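You operate a simulated robot arm through the tools that you are given. There is no shell and no other tool.

The job below is to be done with a simulated robot arm. You get a single attempt, and the scene is never put back.

## Task
Put one berry ball on the cone with the orange sleeve.
Fine: use the teal scoop; leave the cone in its rack; spill none; rinse the scoop, lay it back in the short steel pan by the small sink; close the lid again.

It is judged by the outcome, as a careful person would: the job done as asked, and still so three seconds after it is handed in. It fails if anything else is knocked over, pushed out of place, dropped, spilled or broken. A push-on lid holds only when it is set on centred and level and pressed home; a screw cap is set on level and turned clockwise until tight.

## Robot
A 6-joint arm with a two-finger parallel gripper, fixed in place. Base frame: the origin is at the foot of the arm, x ahead of it, y to its left, z up; the work surface is at about z = 864. Lengths are in mm, angles in degrees, forces in N, time in s.
Its first joint turns from -166.0 to 166.0 degrees. Payload 3.91 kg.
The TCP is the grasp point between the finger pads, 30 mm short of the fingertips. In the tool frame z runs along the fingers and y along their closing line. The gripper opens to 110 mm. The fingers are 20 mm wide and 10 mm thick; the gripper's body (48 by 112 mm) begins 55 mm behind the TCP.
Orientation is that of the tool frame in the base frame, as [roll, pitch, yaw] about the fixed x, y, z axes, in that order (R = Rz(yaw) Ry(pitch) Rx(roll)). With the fingers straight down and closing along the base's y, the tool's x points along the base's -x, its y along +y and its z along -z.

## Interface
- The arm moves only by the tool jog_arm. Its argument "motion" is a list of rows, each a list of 7 numbers: the turn, a rotation vector about the base's x, y, z in degrees, then the shift along the base's x, y, z in mm, then the finger opening in mm, from 0 to 110. In form: [[wx, wy, wz, tx, ty, tz, hand], ...]. A call has 1 to 20 rows; each row shifts and turns the commanded pose from where the row before left it. Each row takes 0.2 s and may step no farther than 50 mm and 8.6 degrees from the row before; otherwise, or with a gripper value out of range, the whole call is refused. Where a pose cannot be reached the arm comes as near as it can. A force on the tool above 40 N (or 10 N above the force at the start of the call, whichever is more), or a blocked arm, ends the call early, and 0.2 s more pass. Each finger travels about 108 mm/s and halts on what it meets, pressing with about 38 N; the grip force reading is that of the motor and also rises with nothing between the fingers. The clock runs only during rows and for 0.2 s after the last one: add rows that do not move to give the fingers time. It gives the time, the measured TCP pose, the force on the tool (base axes), the opening and the grip force at its end, in the units of the frame above (readings bear some noise), with the torque about the TCP (base axes, N m) and any sound that the robot's microphone picked up.
- Cameras (640 x 400 px; columns grow to the right, rows downward): "scene" is fixed at [50.5, 650.3, 1582.1]; the picture's right is [-0.59, -0.81, 0.00], its down [-0.46, 0.34, -0.82] and it looks along [0.66, -0.49, -0.57] (base axes); focal length 354 px, centre (320, 200). "wrist" rides on the gripper at [72, 17, -103] in the tool frame; the picture's right is [-0.23, 0.97, 0.00], its down [-0.76, -0.18, -0.62] and it looks along [-0.61, -0.14, 0.78] (tool axes); focal length 222 px, centre (320, 200). There is no depth. A picture from a camera that has moved, and an enlarged one, comes with that camera's place and axes in the base frame and with its lens.
- snapshot(camera): a new picture of that camera. It takes no simulated time.
- zoom(camera, box): a new picture of the part [left, top, right, bottom] of that camera's present view, enlarged. It takes no simulated time.
- sign_off(): hands the job in; it is judged then, once.

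Places have to be worked out from the pictures, the camera data and where the tool is seen. Open the gripper and draw the arm clear of the work before you hand the job in, unless the task says otherwise.

The tools are called after "Request:" as a command line: name --pt "numbers of a row" for each row, then --argument value for the rest, lists and objects as JSON in quotes. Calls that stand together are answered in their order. jog_arm: Moves the arm, as the interface text tells. Its arguments: {"type":"object","properties":{"motion":{"type":"array","items":{"type":"array","items":{"type":"number"}}}},"required":["motion"]} The other tools are called the same way: snapshot (camera) takes a picture; zoom (camera, box) takes an enlarged picture of a part of a camera's view; sign_off () hands the job in.

At the start:

```text
time_s: 0.0
ee_pos: [621.7, -82.4, 1212.1]
ee_rot: [179.9, 0.0, -180.0]
wrist_force: [0.7, 0.4, -0.1]
torque: [0.0, 0.01, 0.0]
grip_width: 110.0
grip_force: 0.1
```

scene: 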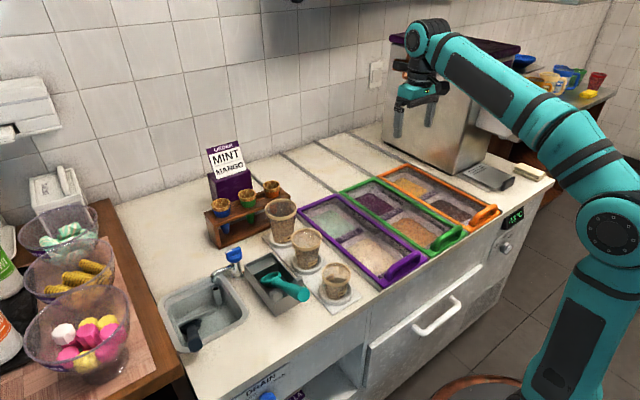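
wrist: 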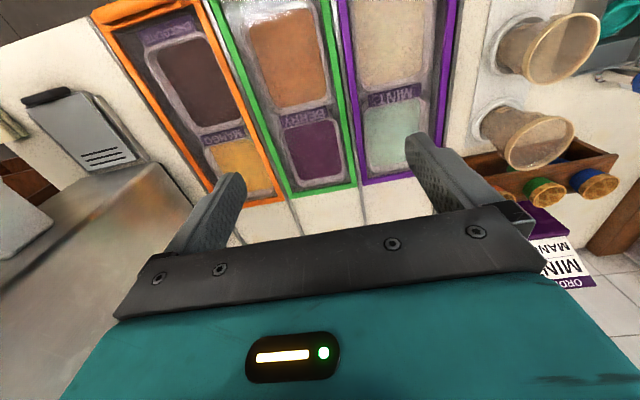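

I'll start by looking closely at the scene: the freezer lids, the rack of cones, and the scoop in the pan.

Request:
zoom --camera "scene" --box '[180, 130, 360, 240]'

Request:
zoom --camera "scene" --box '[140, 220, 360, 360]'

Request:
zoom --camera "scene" --box '[280, 150, 520, 300]'

Request:
zoom --camera "wrist" --box '[80, 0, 460, 220]'

```text
3.56 times, centred on (270, 185) of scene
camera zoom: at [50.5, 650.3, 1582.1], right [-0.59, -0.81, 0.0], down [-0.46, 0.34, -0.82], along [0.66, -0.49, -0.57], focal length 1258 px, centre (498, 253)
```

zoom: 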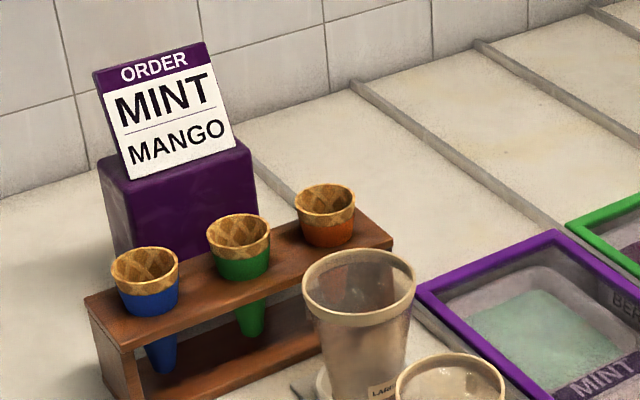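

```text
2.86 times, centred on (250, 290) of scene
camera zoom: at [50.5, 650.3, 1582.1], right [-0.59, -0.81, 0.0], down [-0.46, 0.34, -0.82], along [0.66, -0.49, -0.57], focal length 1010 px, centre (520, -57)
```

zoom: 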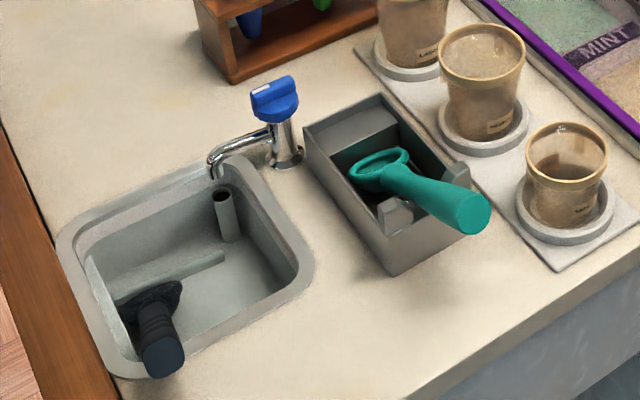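

```text
2.67 times, centred on (400, 225) of scene
camera zoom: at [50.5, 650.3, 1582.1], right [-0.59, -0.81, 0.0], down [-0.46, 0.34, -0.82], along [0.66, -0.49, -0.57], focal length 943 px, centre (107, 133)
```

zoom: 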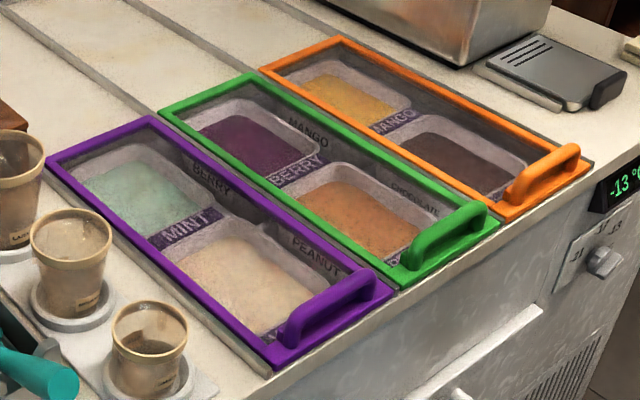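

```text
1.68 times, centred on (270, 110) of wrist
camera zoom: at [548.0, -65.6, 1315.4], right [0.23, 0.97, 0.0], down [0.76, -0.18, 0.62], along [0.61, -0.14, -0.78], focal length 374 px, centre (404, 352)
```

zoom: 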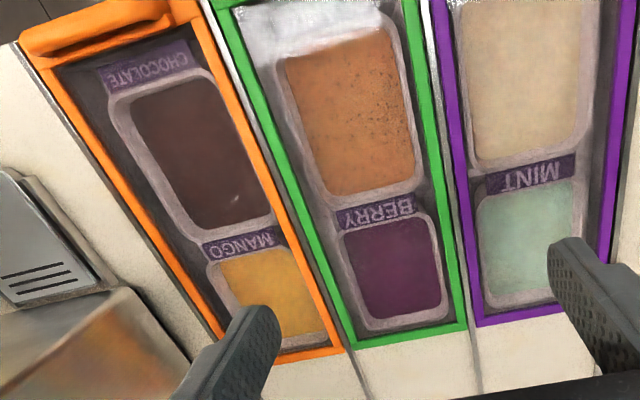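

The berry tub is the rear one under the green lid, which looks like it slides backwards on rails. The teal scoop is in the steel pan at about (600, 375). I'll move the wrist camera over there for a closer look.

Request:
jog_arm --pt "0 0 0 -11.75 41.2 -5 110" --pt "0 0 0 -11.75 41.2 -5 110" --pt "0 0 0 -11.75 41.2 -5 110" --pt "0 0 0 -11.75 41.2 -5 110" --pt "0 0 0 -11.75 41.2 -5 110" --pt "0 0 0 -11.75 41.2 -5 110" --pt "0 0 0 -11.75 41.2 -5 110" --pt "0 0 0 -11.75 41.2 -5 110" --pt "0 0 0 -11.75 41.2 -5 110" --pt "0 0 0 -11.75 41.2 -5 110" --pt "0 0 0 -11.75 41.2 -5 110" --pt "0 0 0 -11.75 41.2 -5 110"

Request:
snapshot --camera "wrist"

Request:
snapshot --camera "scene"

```text
time_s: 2.6
ee_pos: [479.2, 412.7, 1153.5]
ee_rot: [-180.0, 0.0, 179.9]
wrist_force: [-0.3, -0.4, -0.1]
torque: [0.04, -0.02, -0.03]
grip_width: 110.2
grip_force: 0.1
```

```text
taken
camera wrist: at [405.7, 428.7, 1256.2], right [0.23, 0.97, 0.0], down [0.76, -0.18, 0.62], along [0.61, -0.14, -0.78], focal length 222 px, centre (320, 200)
```

wrist: 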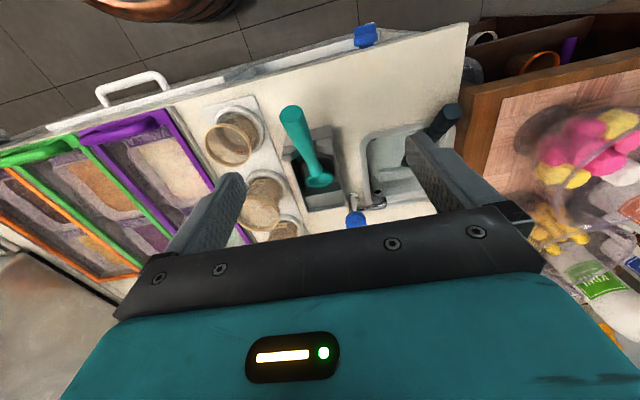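

```text
taken
```

scene: 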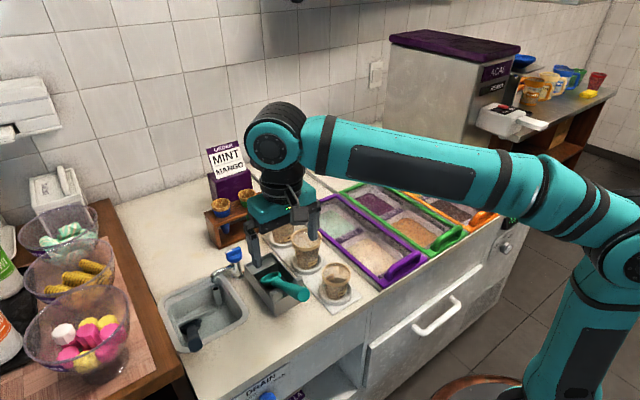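

The wrist view shows the pan, scoop, sink and tap clearly in its upper half. I'll enlarge it to measure them.

Request:
zoom --camera "wrist" --box '[180, 80, 480, 250]'

Request:
zoom --camera "scene" --box '[200, 230, 320, 330]'

Request:
zoom --camera "scene" --box '[220, 340, 320, 400]'

```text
2.13 times, centred on (330, 165) of wrist
camera zoom: at [405.7, 428.7, 1256.2], right [0.23, 0.97, 0.0], down [0.76, -0.18, 0.62], along [0.61, -0.14, -0.78], focal length 474 px, centre (299, 275)
```

zoom: 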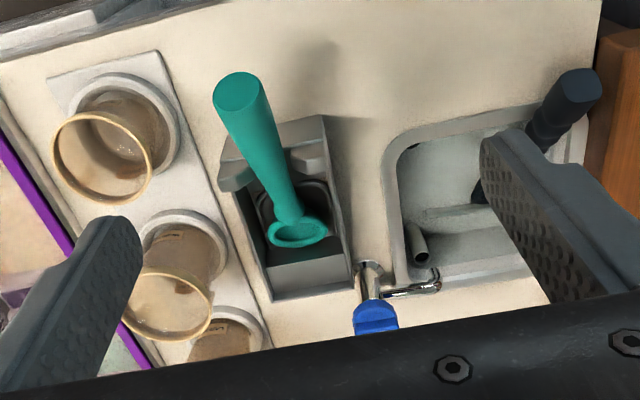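

```text
4.00 times, centred on (260, 280) of scene
camera zoom: at [50.5, 650.3, 1582.1], right [-0.59, -0.81, 0.0], down [-0.46, 0.34, -0.82], along [0.66, -0.49, -0.57], focal length 1415 px, centre (560, -120)
```

zoom: 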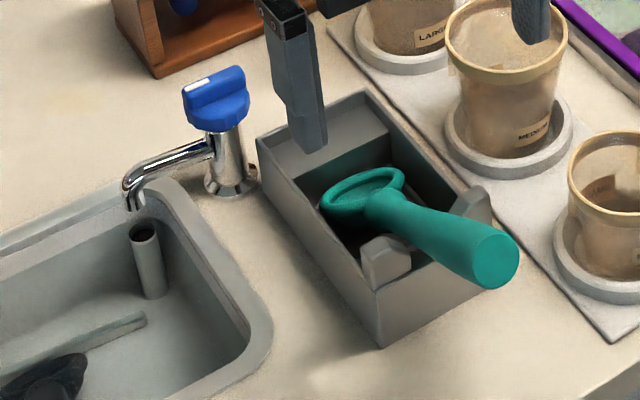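

```text
6.40 times, centred on (270, 370) of scene
camera zoom: at [50.5, 650.3, 1582.1], right [-0.59, -0.81, 0.0], down [-0.46, 0.34, -0.82], along [0.66, -0.49, -0.57], focal length 2263 px, centre (640, -888)
```

zoom: 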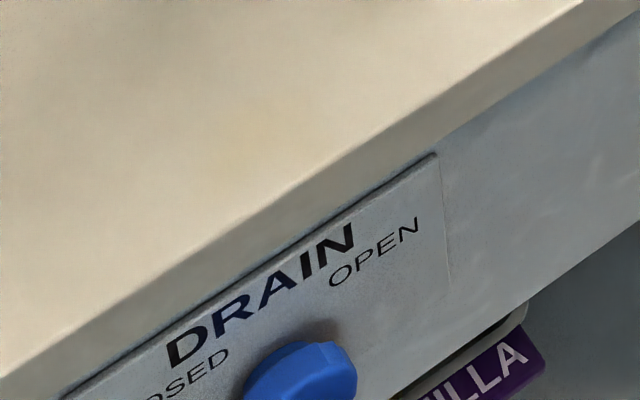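

Handle end is near (486, 373, 971), and the bowl rim centre near (641, 373, 892). There is also a DRAIN knob on the counter's front face, so I'll move the camera to see whether it is open or closed.

Request:
jog_arm --pt "0 0 0 -36 14 -30 110" --pt "0 0 0 -36 14 -30 110" --pt "0 0 0 -36 14 -30 110" --pt "0 0 0 -36 14 -30 110" --pt "0 0 0 -36 14 -30 110"

Request:
snapshot --camera "wrist"

```text
time_s: 3.8
ee_pos: [300.3, 482.1, 1003.0]
ee_rot: [179.9, 0.0, 180.0]
wrist_force: [-0.5, 0.0, -1.0]
torque: [0.01, -0.03, 0.01]
grip_width: 109.8
grip_force: 0.0
```

```text
taken
camera wrist: at [226.2, 499.4, 1104.7], right [0.23, 0.97, 0.0], down [0.76, -0.18, 0.62], along [0.61, -0.14, -0.78], focal length 222 px, centre (320, 200)
```

wrist: 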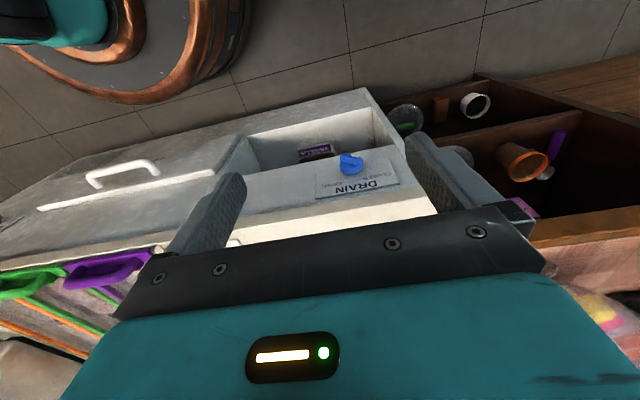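

Request:
zoom --camera "wrist" --box '[290, 130, 410, 210]'

Request:
zoom --camera "wrist" --box '[380, 60, 640, 210]'

```text
5.00 times, centred on (350, 170) of wrist
camera zoom: at [226.2, 499.4, 1104.7], right [0.23, 0.97, 0.0], down [0.76, -0.18, 0.62], along [0.61, -0.14, -0.78], focal length 1111 px, centre (170, 350)
```

zoom: 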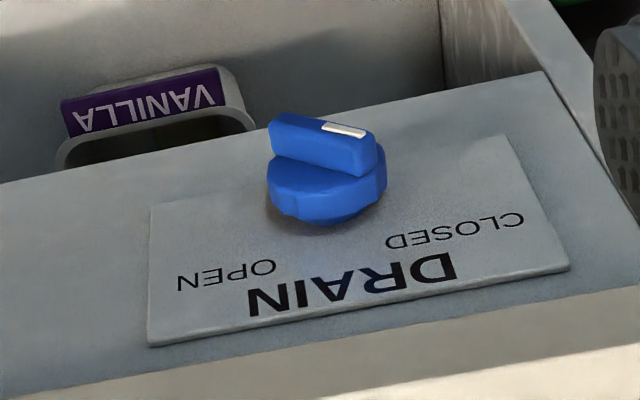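

```text
2.46 times, centred on (510, 135) of wrist
camera zoom: at [226.2, 499.4, 1104.7], right [0.23, 0.97, 0.0], down [0.76, -0.18, 0.62], along [0.61, -0.14, -0.78], focal length 547 px, centre (-148, 360)
```

zoom: 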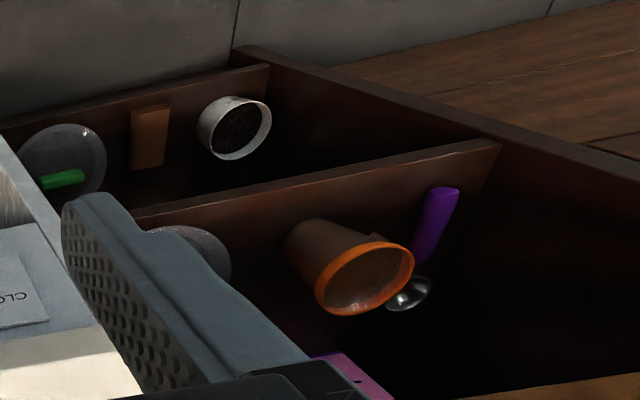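

Reading that picture flipped: the drain knob's mark points left, to the CLOSED side, so the drain seems to be shut. Next I'll look at the sink and tap from above.

Request:
jog_arm --pt "0 0 0 36 8 6 110" --pt "0 0 0 36 8 6 110" --pt "0 0 0 36 8 6 110" --pt "0 0 0 36 8 6 110" --pt "0 0 0 36 8 6 110" --pt "0 0 0 36 8 6 110" --pt "0 0 0 36 8 6 110" --pt "0 0 0 36 8 6 110" --pt "0 0 0 30 6 0 110"

Request:
snapshot --camera "wrist"

Request:
zoom --camera "wrist" --box '[200, 60, 460, 230]'

```text
time_s: 5.8
ee_pos: [617.1, 552.6, 1051.4]
ee_rot: [180.0, 0.0, 180.0]
wrist_force: [-0.9, -0.1, 0.0]
torque: [-0.01, -0.05, -0.02]
grip_width: 110.0
grip_force: 0.2
```

```text
taken
camera wrist: at [543.9, 568.8, 1153.4], right [0.23, 0.97, 0.0], down [0.76, -0.18, 0.62], along [0.61, -0.14, -0.78], focal length 222 px, centre (320, 200)
```

wrist: 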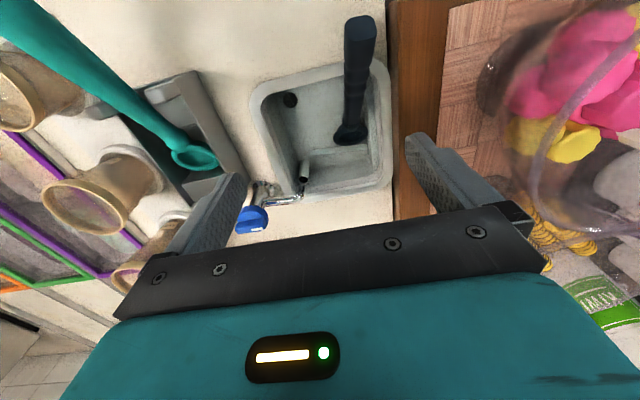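

```text
2.35 times, centred on (330, 145) of wrist
camera zoom: at [543.9, 568.8, 1153.4], right [0.23, 0.97, 0.0], down [0.76, -0.18, 0.62], along [0.61, -0.14, -0.78], focal length 523 px, centre (296, 329)
```

zoom: 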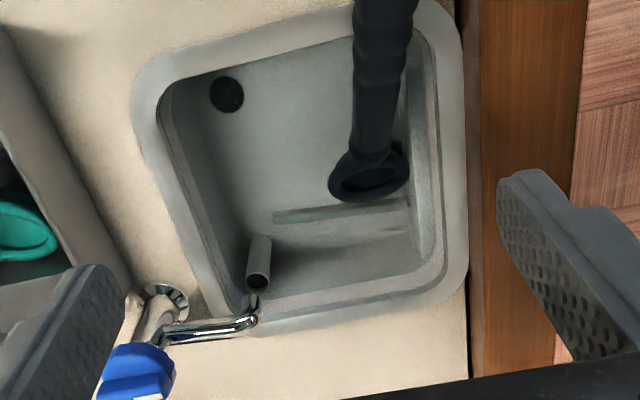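

The sink has a standpipe overflow next to the spout and a black drain opening, and a black scoop is lying in it. I'll get a closer look at the tap's blue knob, with the tool straight above it.

Request:
jog_arm --pt "0 0 0 20 -25 6 110" --pt "0 0 0 20 -25 6 110" --pt "0 0 0 20 -25 6 110" --pt "0 0 0 20 -25 6 110" --pt "0 0 0 20 -25 0 110"

Request:
snapshot --camera "wrist"

Request:
zoom --camera "wrist" --box '[240, 60, 400, 180]'

Request:
zoom --camera "scene" --box '[205, 235, 265, 290]'

```text
time_s: 7.0
ee_pos: [717.4, 428.1, 1073.8]
ee_rot: [180.0, 0.0, -179.9]
wrist_force: [-0.3, 0.6, 0.4]
torque: [-0.05, -0.01, -0.03]
grip_width: 109.8
grip_force: 0.2
```

```text
taken
camera wrist: at [644.3, 444.7, 1176.3], right [0.23, 0.97, 0.0], down [0.76, -0.18, 0.62], along [0.61, -0.14, -0.78], focal length 222 px, centre (320, 200)
```

wrist: 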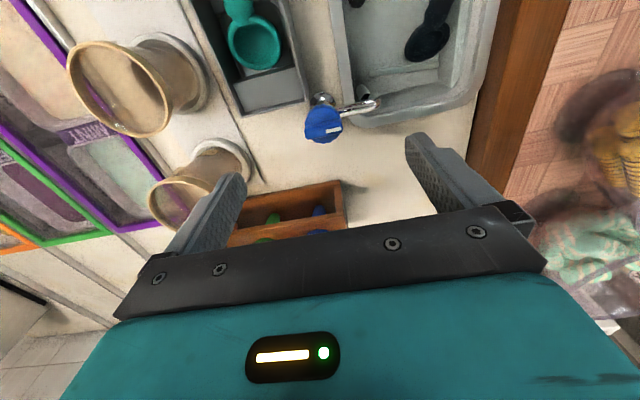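

```text
3.33 times, centred on (320, 120) of wrist
camera zoom: at [644.3, 444.7, 1176.3], right [0.23, 0.97, 0.0], down [0.76, -0.18, 0.62], along [0.61, -0.14, -0.78], focal length 740 px, centre (320, 467)
```

zoom: 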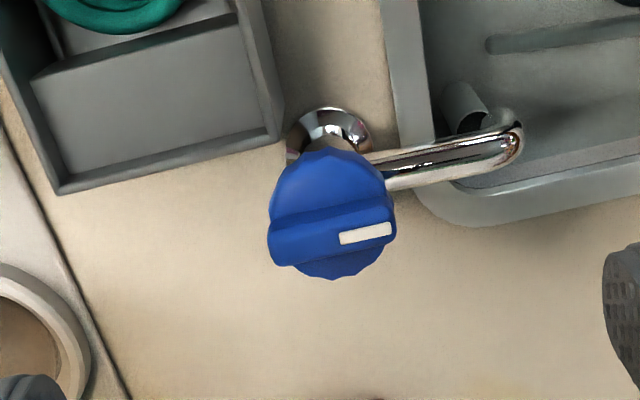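

```text
7.27 times, centred on (235, 262) of scene
camera zoom: at [50.5, 650.3, 1582.1], right [-0.59, -0.81, 0.0], down [-0.46, 0.34, -0.82], along [0.66, -0.49, -0.57], focal length 2572 px, centre (938, -254)
```

zoom: 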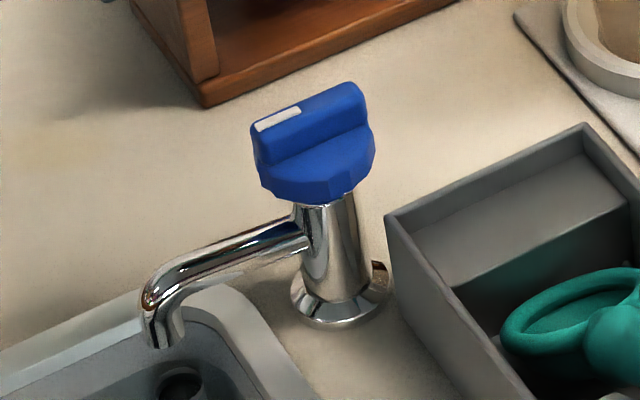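

The tap knob is a rotary bar with its mark along the spout, top at about (733, 427, 946). Now I'll look at the cone rack from above, keeping well clear of it.

Request:
jog_arm --pt "0 0 0 0 -30 30 110" --pt "0 0 0 0 -40 25 110" --pt "0 0 0 10 -40 10 110" --pt "0 0 0 20 -40 10 110" --pt "0 0 0 25 -35 0 110" --pt "0 0 0 25 -15 0 110"

Request:
snapshot --camera "wrist"

Request:
zoom --camera "wrist" --box '[220, 90, 440, 230]'

```text
time_s: 8.4
ee_pos: [797.3, 227.8, 1149.3]
ee_rot: [180.0, 0.0, -180.0]
wrist_force: [-1.6, -0.1, 0.4]
torque: [-0.01, -0.07, -0.03]
grip_width: 109.9
grip_force: 0.0
```

```text
taken
camera wrist: at [723.6, 244.2, 1252.9], right [0.23, 0.97, 0.0], down [0.76, -0.18, 0.62], along [0.61, -0.14, -0.78], focal length 222 px, centre (320, 200)
```

wrist: 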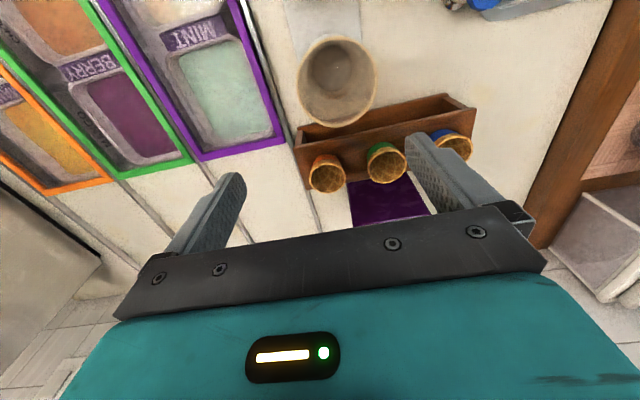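

```text
2.86 times, centred on (330, 160) of wrist
camera zoom: at [723.6, 244.2, 1252.9], right [0.23, 0.97, 0.0], down [0.76, -0.18, 0.62], along [0.61, -0.14, -0.78], focal length 635 px, centre (291, 314)
```

zoom: 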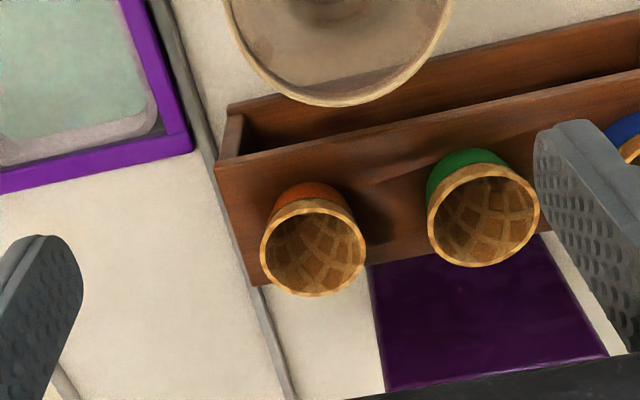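

The orange cone's mouth is centred at about (893, 216, 989), and the large cup's rim at about (775, 251, 985). Now I'll go look at the green lid's handle and rails.

Request:
jog_arm --pt "0 0 0 -40 -28 0 110" --pt "0 0 0 -35 -33 0 110" --pt "0 0 0 -35 -33 0 110" --pt "0 0 0 -35 -33 -5 110" --pt "0 0 0 -35 -33 -10 110" --pt "0 0 0 -35 -33 -10 110" --pt "0 0 0 -35 -33 -10 110" --pt "0 0 0 -35 -33 -15 110" --pt "0 0 0 -35 -33 -15 110" --pt "0 0 0 -35 -33 -15 110" --pt "0 0 0 -5 -33 -20 110"

Request:
snapshot --camera "wrist"

Request:
zoom --camera "wrist" --box '[220, 60, 440, 210]'

Request:
zoom --camera "scene" --box '[400, 200, 500, 280]'

```text
refused: row 8 steps farther than a row can; nothing moved
```

```text
taken
camera wrist: at [723.6, 244.2, 1252.9], right [0.23, 0.97, 0.0], down [0.76, -0.18, 0.62], along [0.61, -0.14, -0.78], focal length 222 px, centre (320, 200)
```

wrist: 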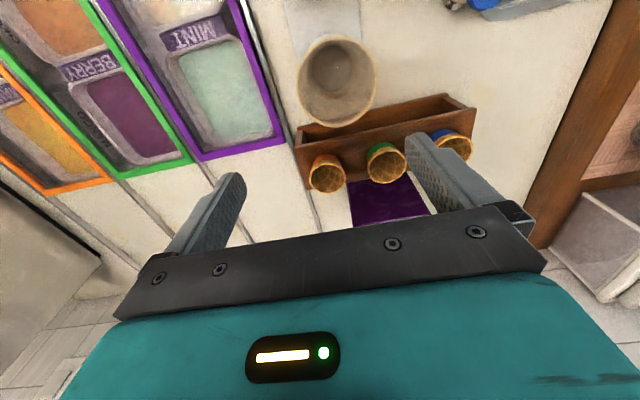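

```text
2.67 times, centred on (330, 135) of wrist
camera zoom: at [723.6, 244.2, 1252.9], right [0.23, 0.97, 0.0], down [0.76, -0.18, 0.62], along [0.61, -0.14, -0.78], focal length 592 px, centre (293, 373)
```

zoom: 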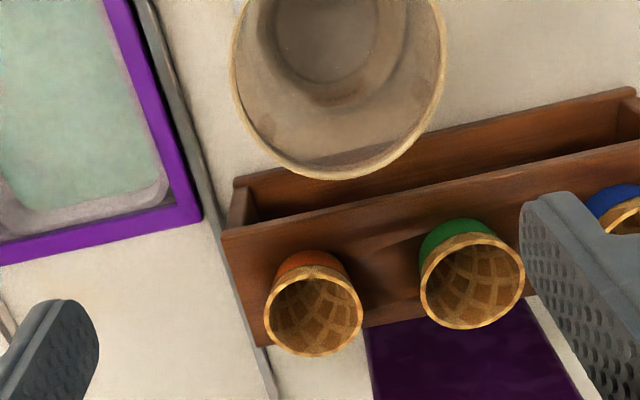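

```text
5.00 times, centred on (450, 240) of scene
camera zoom: at [50.5, 650.3, 1582.1], right [-0.59, -0.81, 0.0], down [-0.46, 0.34, -0.82], along [0.66, -0.49, -0.57], focal length 1768 px, centre (-330, 0)
```

zoom: 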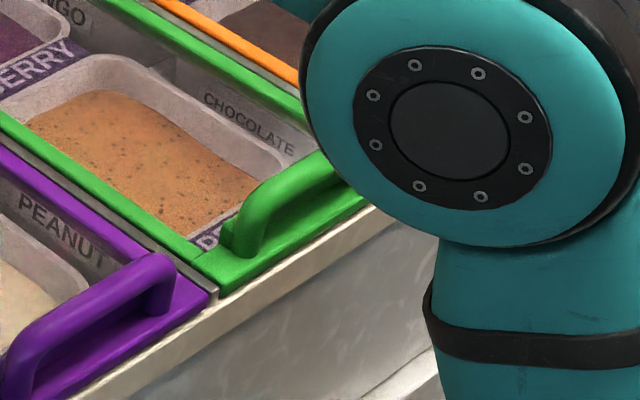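

The call was refused because a step was too long; nothing moved. I'll resend it with shorter steps toward the green handle.

Request:
jog_arm --pt "0 0 0 -28 -32 -9 110" --pt "0 0 0 -28 -32 -9 110" --pt "0 0 0 -28 -32 -9 110" --pt "0 0 0 -28 -32 -9 110" --pt "0 0 0 -28 -32 -9 110" --pt "0 0 0 -28 -32 -9 110" --pt "0 0 0 -28 -32 -9 110" --pt "0 0 0 -28 -32 -9 110" --pt "0 0 0 -28 -32 -9 110" --pt "0 0 0 -28 -32 -9 110" --pt "0 0 0 -28 -32 -9 110"

Request:
snapshot --camera "wrist"

Request:
zoom --camera "wrist" --box '[220, 60, 440, 210]'

Request:
zoom --camera "scene" --box '[390, 190, 510, 280]'

```text
time_s: 10.8
ee_pos: [488.9, -124.8, 1049.3]
ee_rot: [180.0, 0.1, -180.0]
wrist_force: [-0.6, 0.9, 0.0]
torque: [0.01, 0.05, 0.02]
grip_width: 110.0
grip_force: 0.0
```

```text
taken
camera wrist: at [416.3, -109.3, 1153.0], right [0.23, 0.97, 0.0], down [0.76, -0.18, 0.62], along [0.61, -0.14, -0.78], focal length 222 px, centre (320, 200)
```

wrist: 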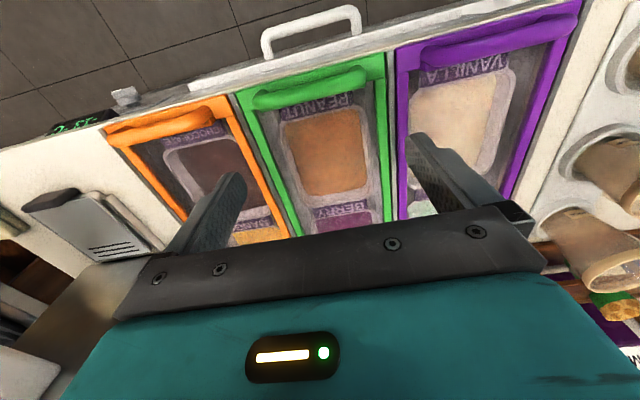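

```text
2.67 times, centred on (330, 135) of wrist
camera zoom: at [416.3, -109.3, 1153.0], right [0.23, 0.97, 0.0], down [0.76, -0.18, 0.62], along [0.61, -0.14, -0.78], focal length 592 px, centre (293, 373)
```

zoom: 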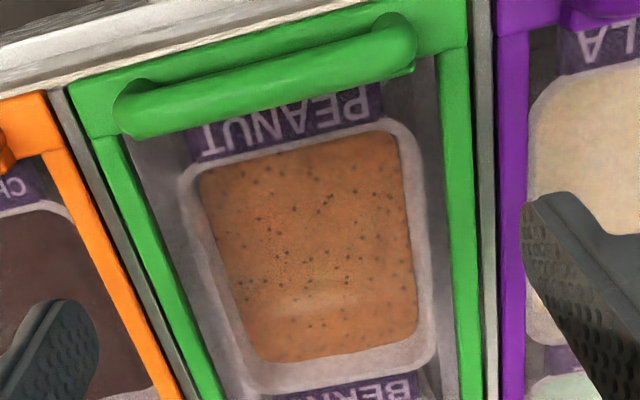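

```text
4.44 times, centred on (450, 235) of scene
camera zoom: at [50.5, 650.3, 1582.1], right [-0.59, -0.81, 0.0], down [-0.46, 0.34, -0.82], along [0.66, -0.49, -0.57], focal length 1572 px, centre (-258, 44)
```

zoom: 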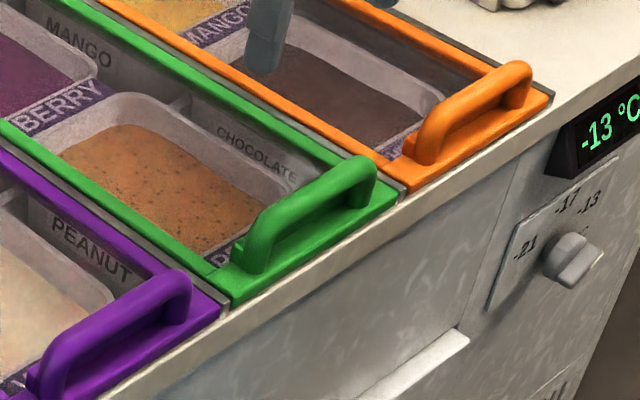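

The green handle is a bar along y, centred near (470, -137, 893), and the lid runs in rails to the back. I'll turn the tool 90° so the fingers can straddle the bar loosely, and come down above it.

Request:
jog_arm --pt "0 0 -8.2 -2 -1 -5 110" --pt "0 0 -8.2 -2 -1 -5 110" --pt "0 0 -8.2 -2 -1 -5 110" --pt "0 0 -8.2 -2 -1 -5 110" --pt "0 0 -8.2 -2 -1 -5 110" --pt "0 0 -8.2 -2 -1 -5 110" --pt "0 0 -8.2 -2 -1 -5 100" --pt "0 0 -8.2 -2 -1 -5 90" --pt "0 0 -8.2 -2 -1 -5 80" --pt "0 0 -8.2 -1 -1 -5 70" --pt "0 0 -8.0 0 -1 -5 60" --pt "0 0 0 0 0 0 60"

Request:
snapshot --camera "wrist"

Request:
snapshot --camera "scene"

```text
time_s: 13.4
ee_pos: [470.7, -135.9, 993.6]
ee_rot: [-180.0, 0.0, 89.9]
wrist_force: [0.1, 1.0, 0.0]
torque: [-0.02, 0.01, 0.01]
grip_width: 60.2
grip_force: 0.2
```

```text
taken
camera wrist: at [486.6, -63.9, 1098.3], right [0.97, -0.23, 0.0], down [-0.18, -0.76, 0.62], along [-0.14, -0.61, -0.78], focal length 222 px, centre (320, 200)
```

wrist: 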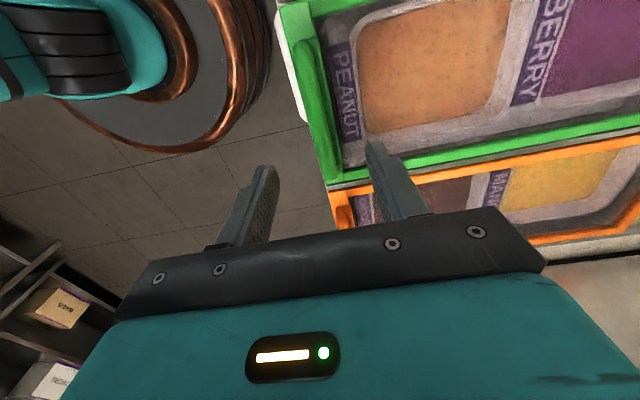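

```text
taken
```

scene: 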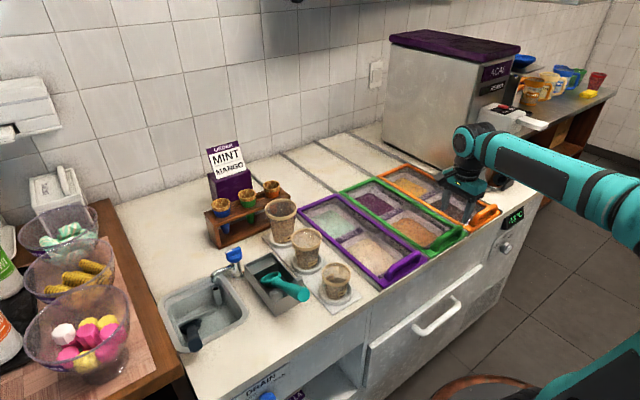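

Request:
zoom --camera "wrist" --box '[230, 0, 430, 230]'

Request:
zoom --camera "scene" --box '[400, 160, 520, 260]'

```text
1.74 times, centred on (330, 115) of wrist
camera zoom: at [486.6, -63.9, 1098.3], right [0.97, -0.23, 0.0], down [-0.18, -0.76, 0.62], along [-0.14, -0.61, -0.78], focal length 386 px, centre (303, 348)
```

zoom: 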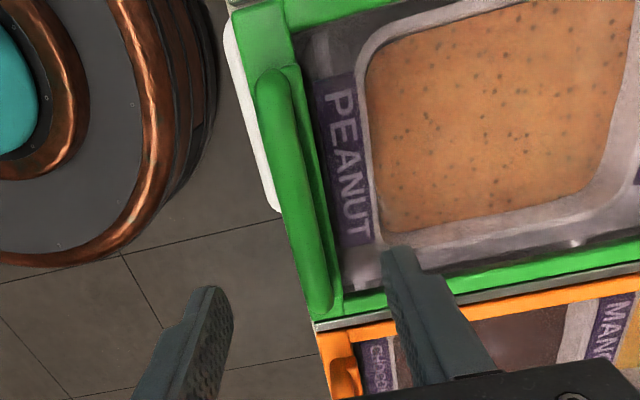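

```text
4.00 times, centred on (460, 210) of scene
camera zoom: at [50.5, 650.3, 1582.1], right [-0.59, -0.81, 0.0], down [-0.46, 0.34, -0.82], along [0.66, -0.49, -0.57], focal length 1415 px, centre (-240, 160)
```

zoom: 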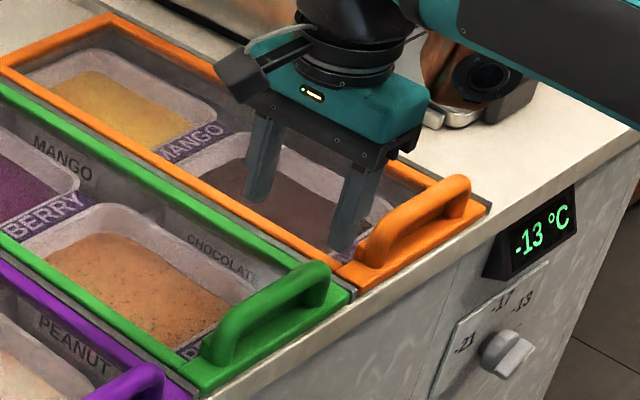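

The bar is centred at about (470, -130) with its axis near z 897. I'll lower the open fingers around it without touching, with the fingertips at about z 885.

Request:
jog_arm --pt "0 0 0 0 5 -20 56" --pt "0 0 0 0 0 -20 52" --pt "0 0 0 0 0 -15 50" --pt "0 0 0 0 0 -12 50" --pt "0 0 0 0 0 -10 50" --pt "0 0 0 0 0 0 50"

Request:
zoom --camera "wrist" --box '[200, 0, 480, 230]'

Request:
zoom --camera "scene" --box '[400, 180, 520, 280]'

```text
time_s: 14.8
ee_pos: [470.9, -131.2, 920.3]
ee_rot: [-180.0, 0.0, 90.1]
wrist_force: [0.0, -1.0, 0.1]
torque: [0.01, 0.01, -0.02]
grip_width: 49.9
grip_force: 0.2
```

```text
1.74 times, centred on (340, 115) of wrist
camera zoom: at [486.9, -58.5, 1021.7], right [0.97, -0.23, 0.0], down [-0.18, -0.76, 0.62], along [-0.14, -0.61, -0.78], focal length 386 px, centre (285, 348)
```

zoom: 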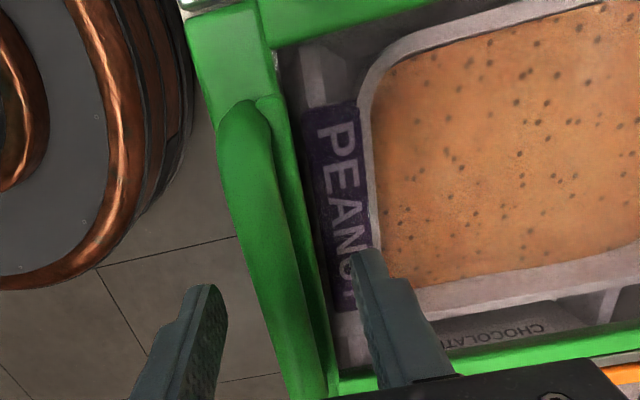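

```text
4.00 times, centred on (460, 230) of scene
camera zoom: at [50.5, 650.3, 1582.1], right [-0.59, -0.81, 0.0], down [-0.46, 0.34, -0.82], along [0.66, -0.49, -0.57], focal length 1415 px, centre (-240, 80)
```

zoom: 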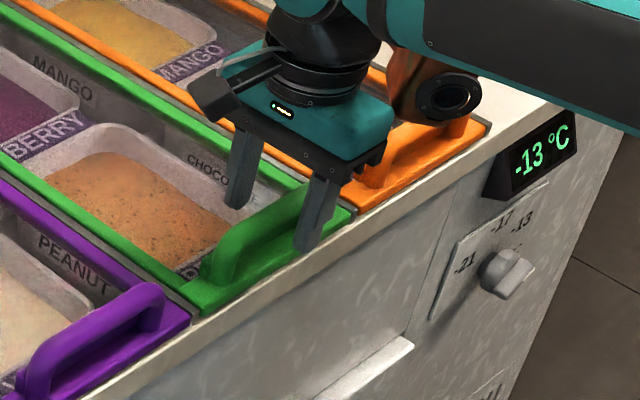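

The fingers straddle the bar. I'll lower slightly and push +x a little to test that the lid slides.

Request:
jog_arm --pt "0 0 0 0 0 -7 50" --pt "0 0 0 8 0 0 50" --pt "0 0 0 8 0 0 50" --pt "0 0 0 8 0 0 50" --pt "0 0 0 8 0 0 50" --pt "0 0 0 8 0 0 50"

Request:
snapshot --camera "scene"

Request:
zoom --camera "wrist" --box '[200, 0, 480, 230]'

```text
time_s: 16.2
ee_pos: [511.8, -131.2, 911.9]
ee_rot: [-180.0, 0.0, 90.0]
wrist_force: [-1.6, 0.7, -0.9]
torque: [-0.02, 0.03, 0.01]
grip_width: 50.2
grip_force: 0.2
```

```text
taken
```

scene: 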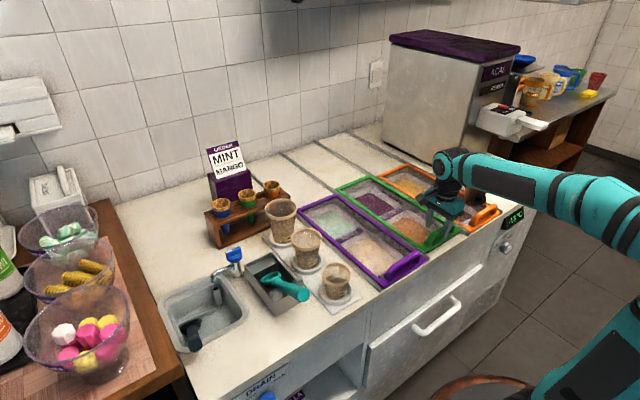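

```text
1.74 times, centred on (340, 115) of wrist
camera zoom: at [526.7, -58.7, 1014.4], right [0.97, -0.23, 0.0], down [-0.18, -0.76, 0.62], along [-0.14, -0.61, -0.78], focal length 386 px, centre (285, 348)
```

zoom: 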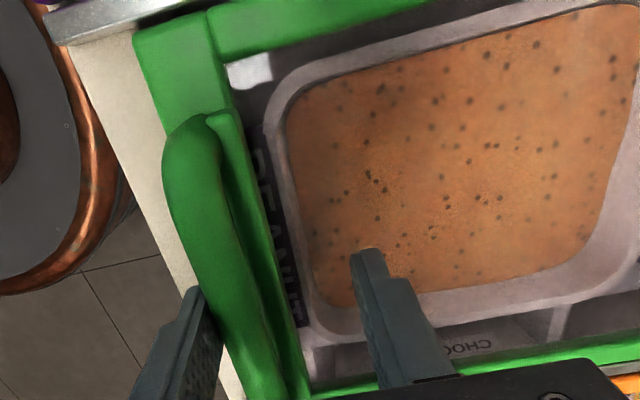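

The lid slides with almost no force. I'll keep pushing it back.

Request:
jog_arm --pt "0 0 0 15 0 0 50" --pt "0 0 0 20 0 0 50" --pt "0 0 0 20 0 0 50" --pt "0 0 0 20 0 0 50" --pt "0 0 0 20 0 0 50" --pt "0 0 0 20 0 0 50" --pt "0 0 0 20 0 0 50" --pt "0 0 0 20 0 0 50" --pt "0 0 0 20 0 0 50" --pt "0 0 0 20 0 0 50" --pt "0 0 0 20 0 0 50" --pt "0 0 0 20 0 0 50" --pt "0 0 0 20 0 0 50" --pt "0 0 0 20 0 0 50" --pt "0 0 0 15 0 0 50" --pt "0 0 0 10 0 0 50" --pt "0 0 0 0 0 0 50"

Request:
snapshot --camera "scene"

Request:
snapshot --camera "wrist"

```text
time_s: 19.8
ee_pos: [811.8, -131.6, 912.2]
ee_rot: [179.9, 0.0, 90.1]
wrist_force: [-1.0, 0.3, -0.8]
torque: [0.02, 0.03, 0.03]
grip_width: 50.2
grip_force: 0.3
```

```text
taken
```

scene: 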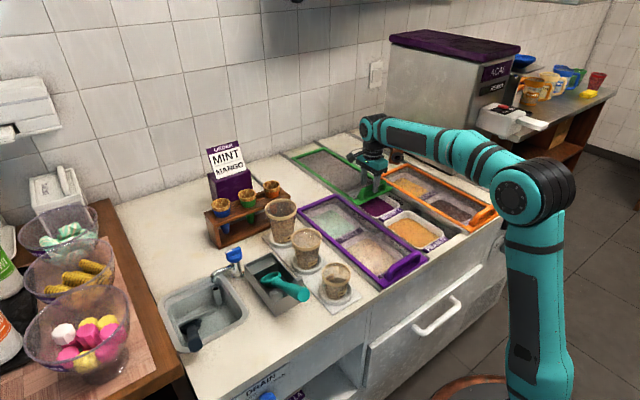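

```text
taken
camera wrist: at [827.0, -59.4, 1014.4], right [0.97, -0.23, 0.0], down [-0.18, -0.76, 0.62], along [-0.14, -0.61, -0.78], focal length 222 px, centre (320, 200)
```

wrist: 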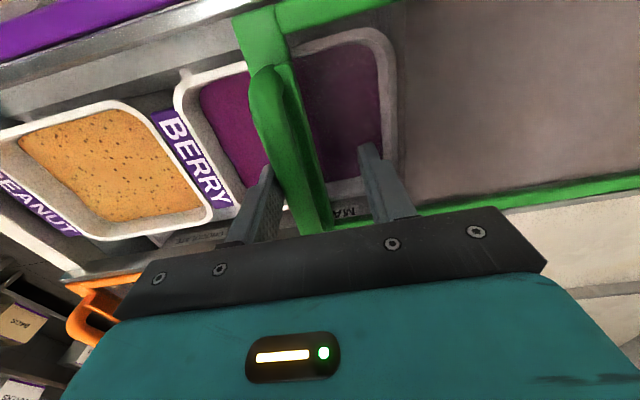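

The lid is about 325 mm back, with half the berry tub exposed. I'll push about 70 mm more, gently.

Request:
jog_arm --pt "0 0 0 10 0 0 50" --pt "0 0 0 10 0 0 50" --pt "0 0 0 10 0 0 50" --pt "0 0 0 10 0 0 50" --pt "0 0 0 10 0 0 50" --pt "0 0 0 10 0 0 50" --pt "0 0 0 10 0 0 50" --pt "0 0 0 0 0 0 50"

Request:
snapshot --camera "scene"

Request:
snapshot --camera "wrist"

```text
time_s: 21.6
ee_pos: [882.0, -132.1, 911.7]
ee_rot: [179.9, 0.1, 90.0]
wrist_force: [-0.4, -0.5, 1.3]
torque: [-0.03, 0.0, 0.01]
grip_width: 50.2
grip_force: 0.4
```

```text
taken
```

scene: 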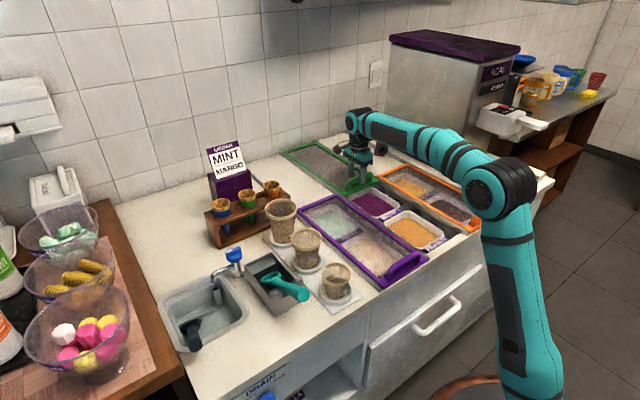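

```text
taken
camera wrist: at [897.4, -58.9, 1014.7], right [0.97, -0.23, 0.0], down [-0.18, -0.76, 0.62], along [-0.14, -0.61, -0.78], focal length 222 px, centre (320, 200)
```

wrist: 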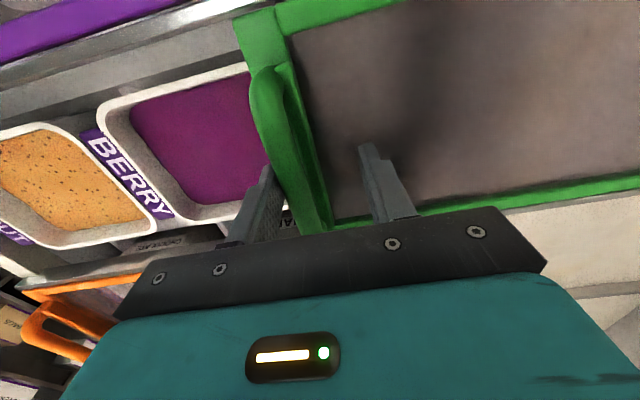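

The berry tub is exposed. I'll lift the fingers straight up off the bar, turn the tool back, and look at the tub from above.

Request:
jog_arm --pt "0 0 0 -7 0 8 50" --pt "0 0 0 0 0 20 50" --pt "0 0 0 0 0 30 50" --pt "0 0 0 0 0 40 50" --pt "0 0 8.2 -12 0 14 60" --pt "0 0 8.2 -12 0 14 70" --pt "0 0 8.2 -12 0 0 80" --pt "0 0 8.2 -12 0 0 90" --pt "0 0 8.2 -12 0 0 100" --pt "0 0 8.2 -12 0 0 110" --pt "0 0 8.2 -12 0 0 110" --pt "0 0 8.2 -12 0 0 110" --pt "0 0 8.2 -12 0 0 110" --pt "0 0 8.2 -12 0 0 110" --pt "0 0 8.0 -10 0 0 110" --pt "0 0 0 0 0 0 110"

Request:
snapshot --camera "wrist"

Request:
zoom --camera "wrist" --box '[200, 60, 440, 220]'

Request:
zoom --camera "scene" --box '[320, 160, 480, 270]'

```text
time_s: 25.0
ee_pos: [743.8, -131.6, 1036.6]
ee_rot: [179.9, 0.0, -179.9]
wrist_force: [-0.5, 0.2, 0.0]
torque: [0.02, -0.01, 0.0]
grip_width: 110.2
grip_force: 0.0
```

```text
taken
camera wrist: at [670.2, -114.7, 1140.0], right [0.23, 0.97, 0.0], down [0.76, -0.18, 0.62], along [0.61, -0.14, -0.78], focal length 222 px, centre (320, 200)
```

wrist: 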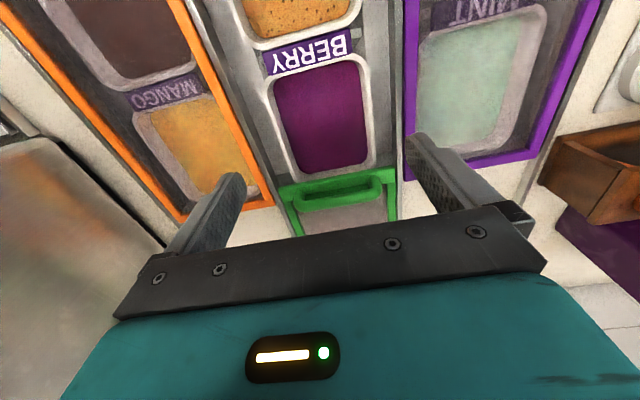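

```text
2.50 times, centred on (320, 140) of wrist
camera zoom: at [670.2, -114.7, 1140.0], right [0.23, 0.97, 0.0], down [0.76, -0.18, 0.62], along [0.61, -0.14, -0.78], focal length 555 px, centre (320, 350)
```

zoom: 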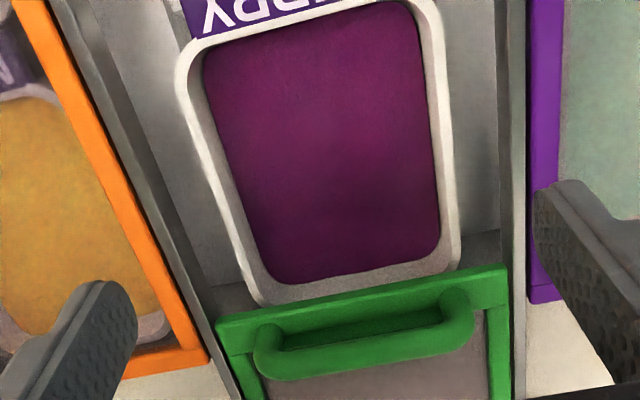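

```text
3.64 times, centred on (400, 215) of scene
camera zoom: at [50.5, 650.3, 1582.1], right [-0.59, -0.81, 0.0], down [-0.46, 0.34, -0.82], along [0.66, -0.49, -0.57], focal length 1286 px, centre (29, 146)
```

zoom: 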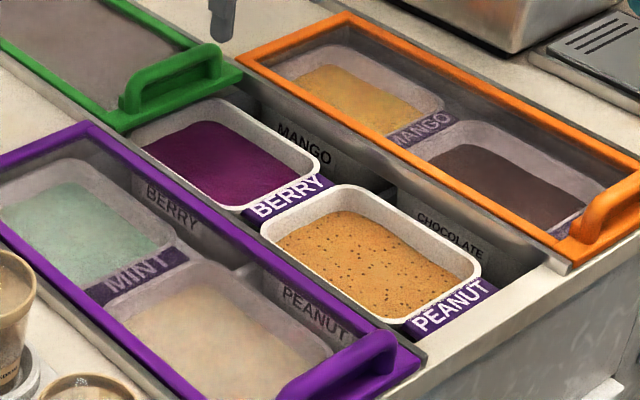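

The tub is fully visible. To measure the surface height I need a second viewpoint, so I'll zoom here first, then shift the camera back and zoom again.

Request:
zoom --camera "wrist" --box '[250, 20, 410, 200]'

Request:
jog_arm --pt "0 0 0 -35 0 0 110" --pt "0 0 0 -35 0 0 110" --pt "0 0 0 -34 0 0 110" --pt "0 0 0 0 0 0 110"

Request:
zoom --camera "wrist" --box '[250, 90, 410, 230]'

```text
2.22 times, centred on (330, 110) of wrist
camera zoom: at [670.2, -114.7, 1140.0], right [0.23, 0.97, 0.0], down [0.76, -0.18, 0.62], along [0.61, -0.14, -0.78], focal length 494 px, centre (298, 400)
```

zoom: 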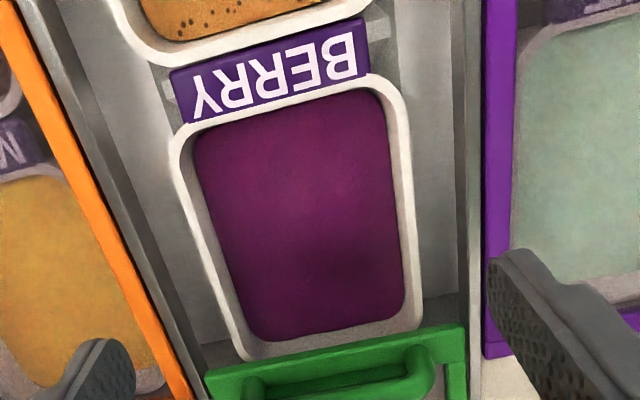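

```text
time_s: 26.0
ee_pos: [640.4, -130.8, 1036.0]
ee_rot: [-180.0, 0.1, -179.9]
wrist_force: [-0.3, 0.3, -0.2]
torque: [0.03, 0.05, 0.0]
grip_width: 110.1
grip_force: 0.0
```

```text
2.86 times, centred on (330, 160) of wrist
camera zoom: at [566.2, -113.7, 1140.2], right [0.23, 0.97, 0.0], down [0.76, -0.18, 0.62], along [0.61, -0.14, -0.78], focal length 635 px, centre (291, 314)
```

zoom: 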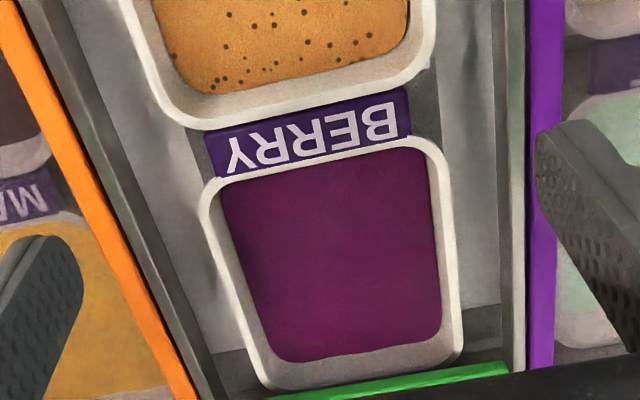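

Triangulating gives the tub rim at about z 837 and the ice cream surface at about z 818, spanning x 716–861 and y -188 to -76. I want the tap running before I pick up the scoop, so I'll go above its knob with the fingers closing along x.

Request:
jog_arm --pt "0 0 -8.2 6 46 5 110" --pt "0 0 -8.2 6 46 5 110" --pt "0 0 -8.2 7 46 5 110" --pt "0 0 -8.2 8 46 5 110" --pt "0 0 -8.2 8 46 5 100" --pt "0 0 -8.2 8 46 0 90" --pt "0 0 -8.2 8 47 0 80" --pt "0 0 -8.2 8 47 0 70" --pt "0 0 -8.2 8 47 0 60" --pt "0 0 -8.2 8 47 0 50" --pt "0 0 -8.0 8 47 -5 50" --pt "0 0 0 9 47 -10 50" --pt "0 0 0 0 0 0 50"

Request:
snapshot --camera "wrist"

Request:
snapshot --camera "scene"

```text
time_s: 28.8
ee_pos: [731.1, 427.3, 1045.4]
ee_rot: [180.0, 0.0, 90.0]
wrist_force: [-0.3, -0.2, -0.6]
torque: [0.01, -0.02, -0.03]
grip_width: 50.0
grip_force: 0.0
```

```text
taken
camera wrist: at [747.8, 500.2, 1149.3], right [0.97, -0.23, 0.0], down [-0.18, -0.76, 0.62], along [-0.14, -0.61, -0.78], focal length 222 px, centre (320, 200)
```

wrist: 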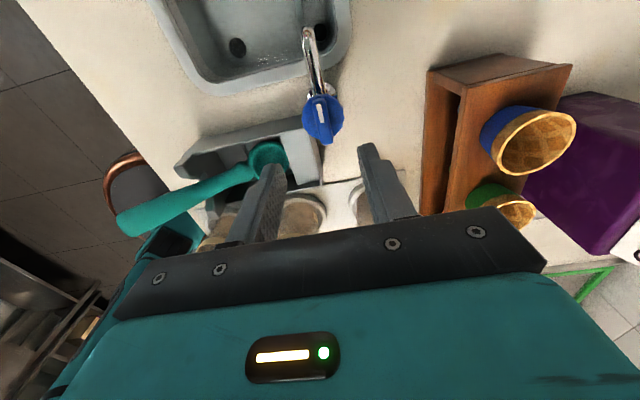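

```text
taken
```

scene: 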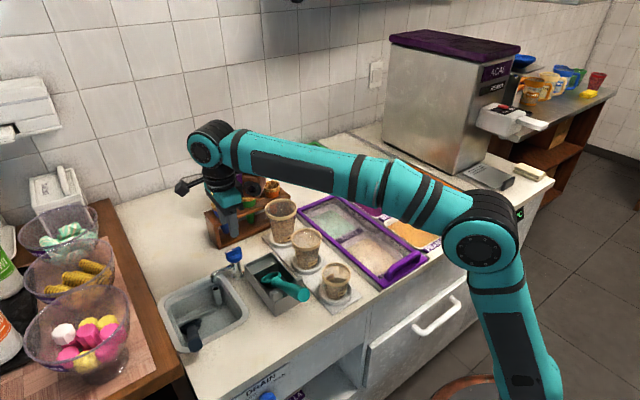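

Request:
zoom --camera "wrist" --box '[260, 10, 400, 190]'

Request:
zoom --camera "wrist" --box '[100, 80, 340, 250]'

```text
2.22 times, centred on (330, 100) of wrist
camera zoom: at [747.8, 500.2, 1149.3], right [0.97, -0.23, 0.0], down [-0.18, -0.76, 0.62], along [-0.14, -0.61, -0.78], focal length 494 px, centre (298, 422)
```

zoom: 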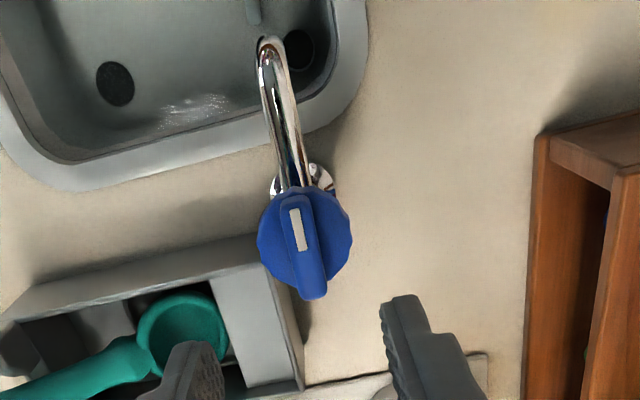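

```text
2.35 times, centred on (220, 165) of wrist
camera zoom: at [747.8, 500.2, 1149.3], right [0.97, -0.23, 0.0], down [-0.18, -0.76, 0.62], along [-0.14, -0.61, -0.78], focal length 523 px, centre (555, 282)
```

zoom: 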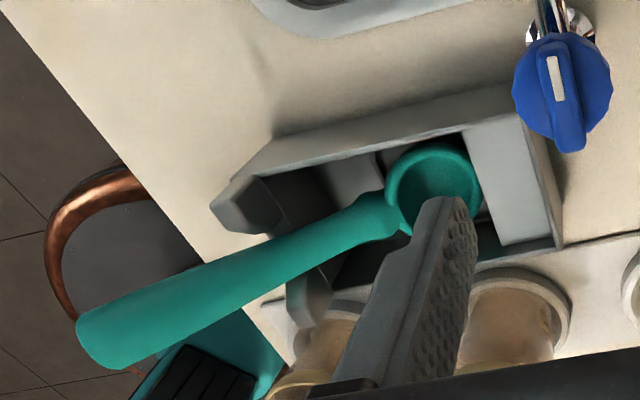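

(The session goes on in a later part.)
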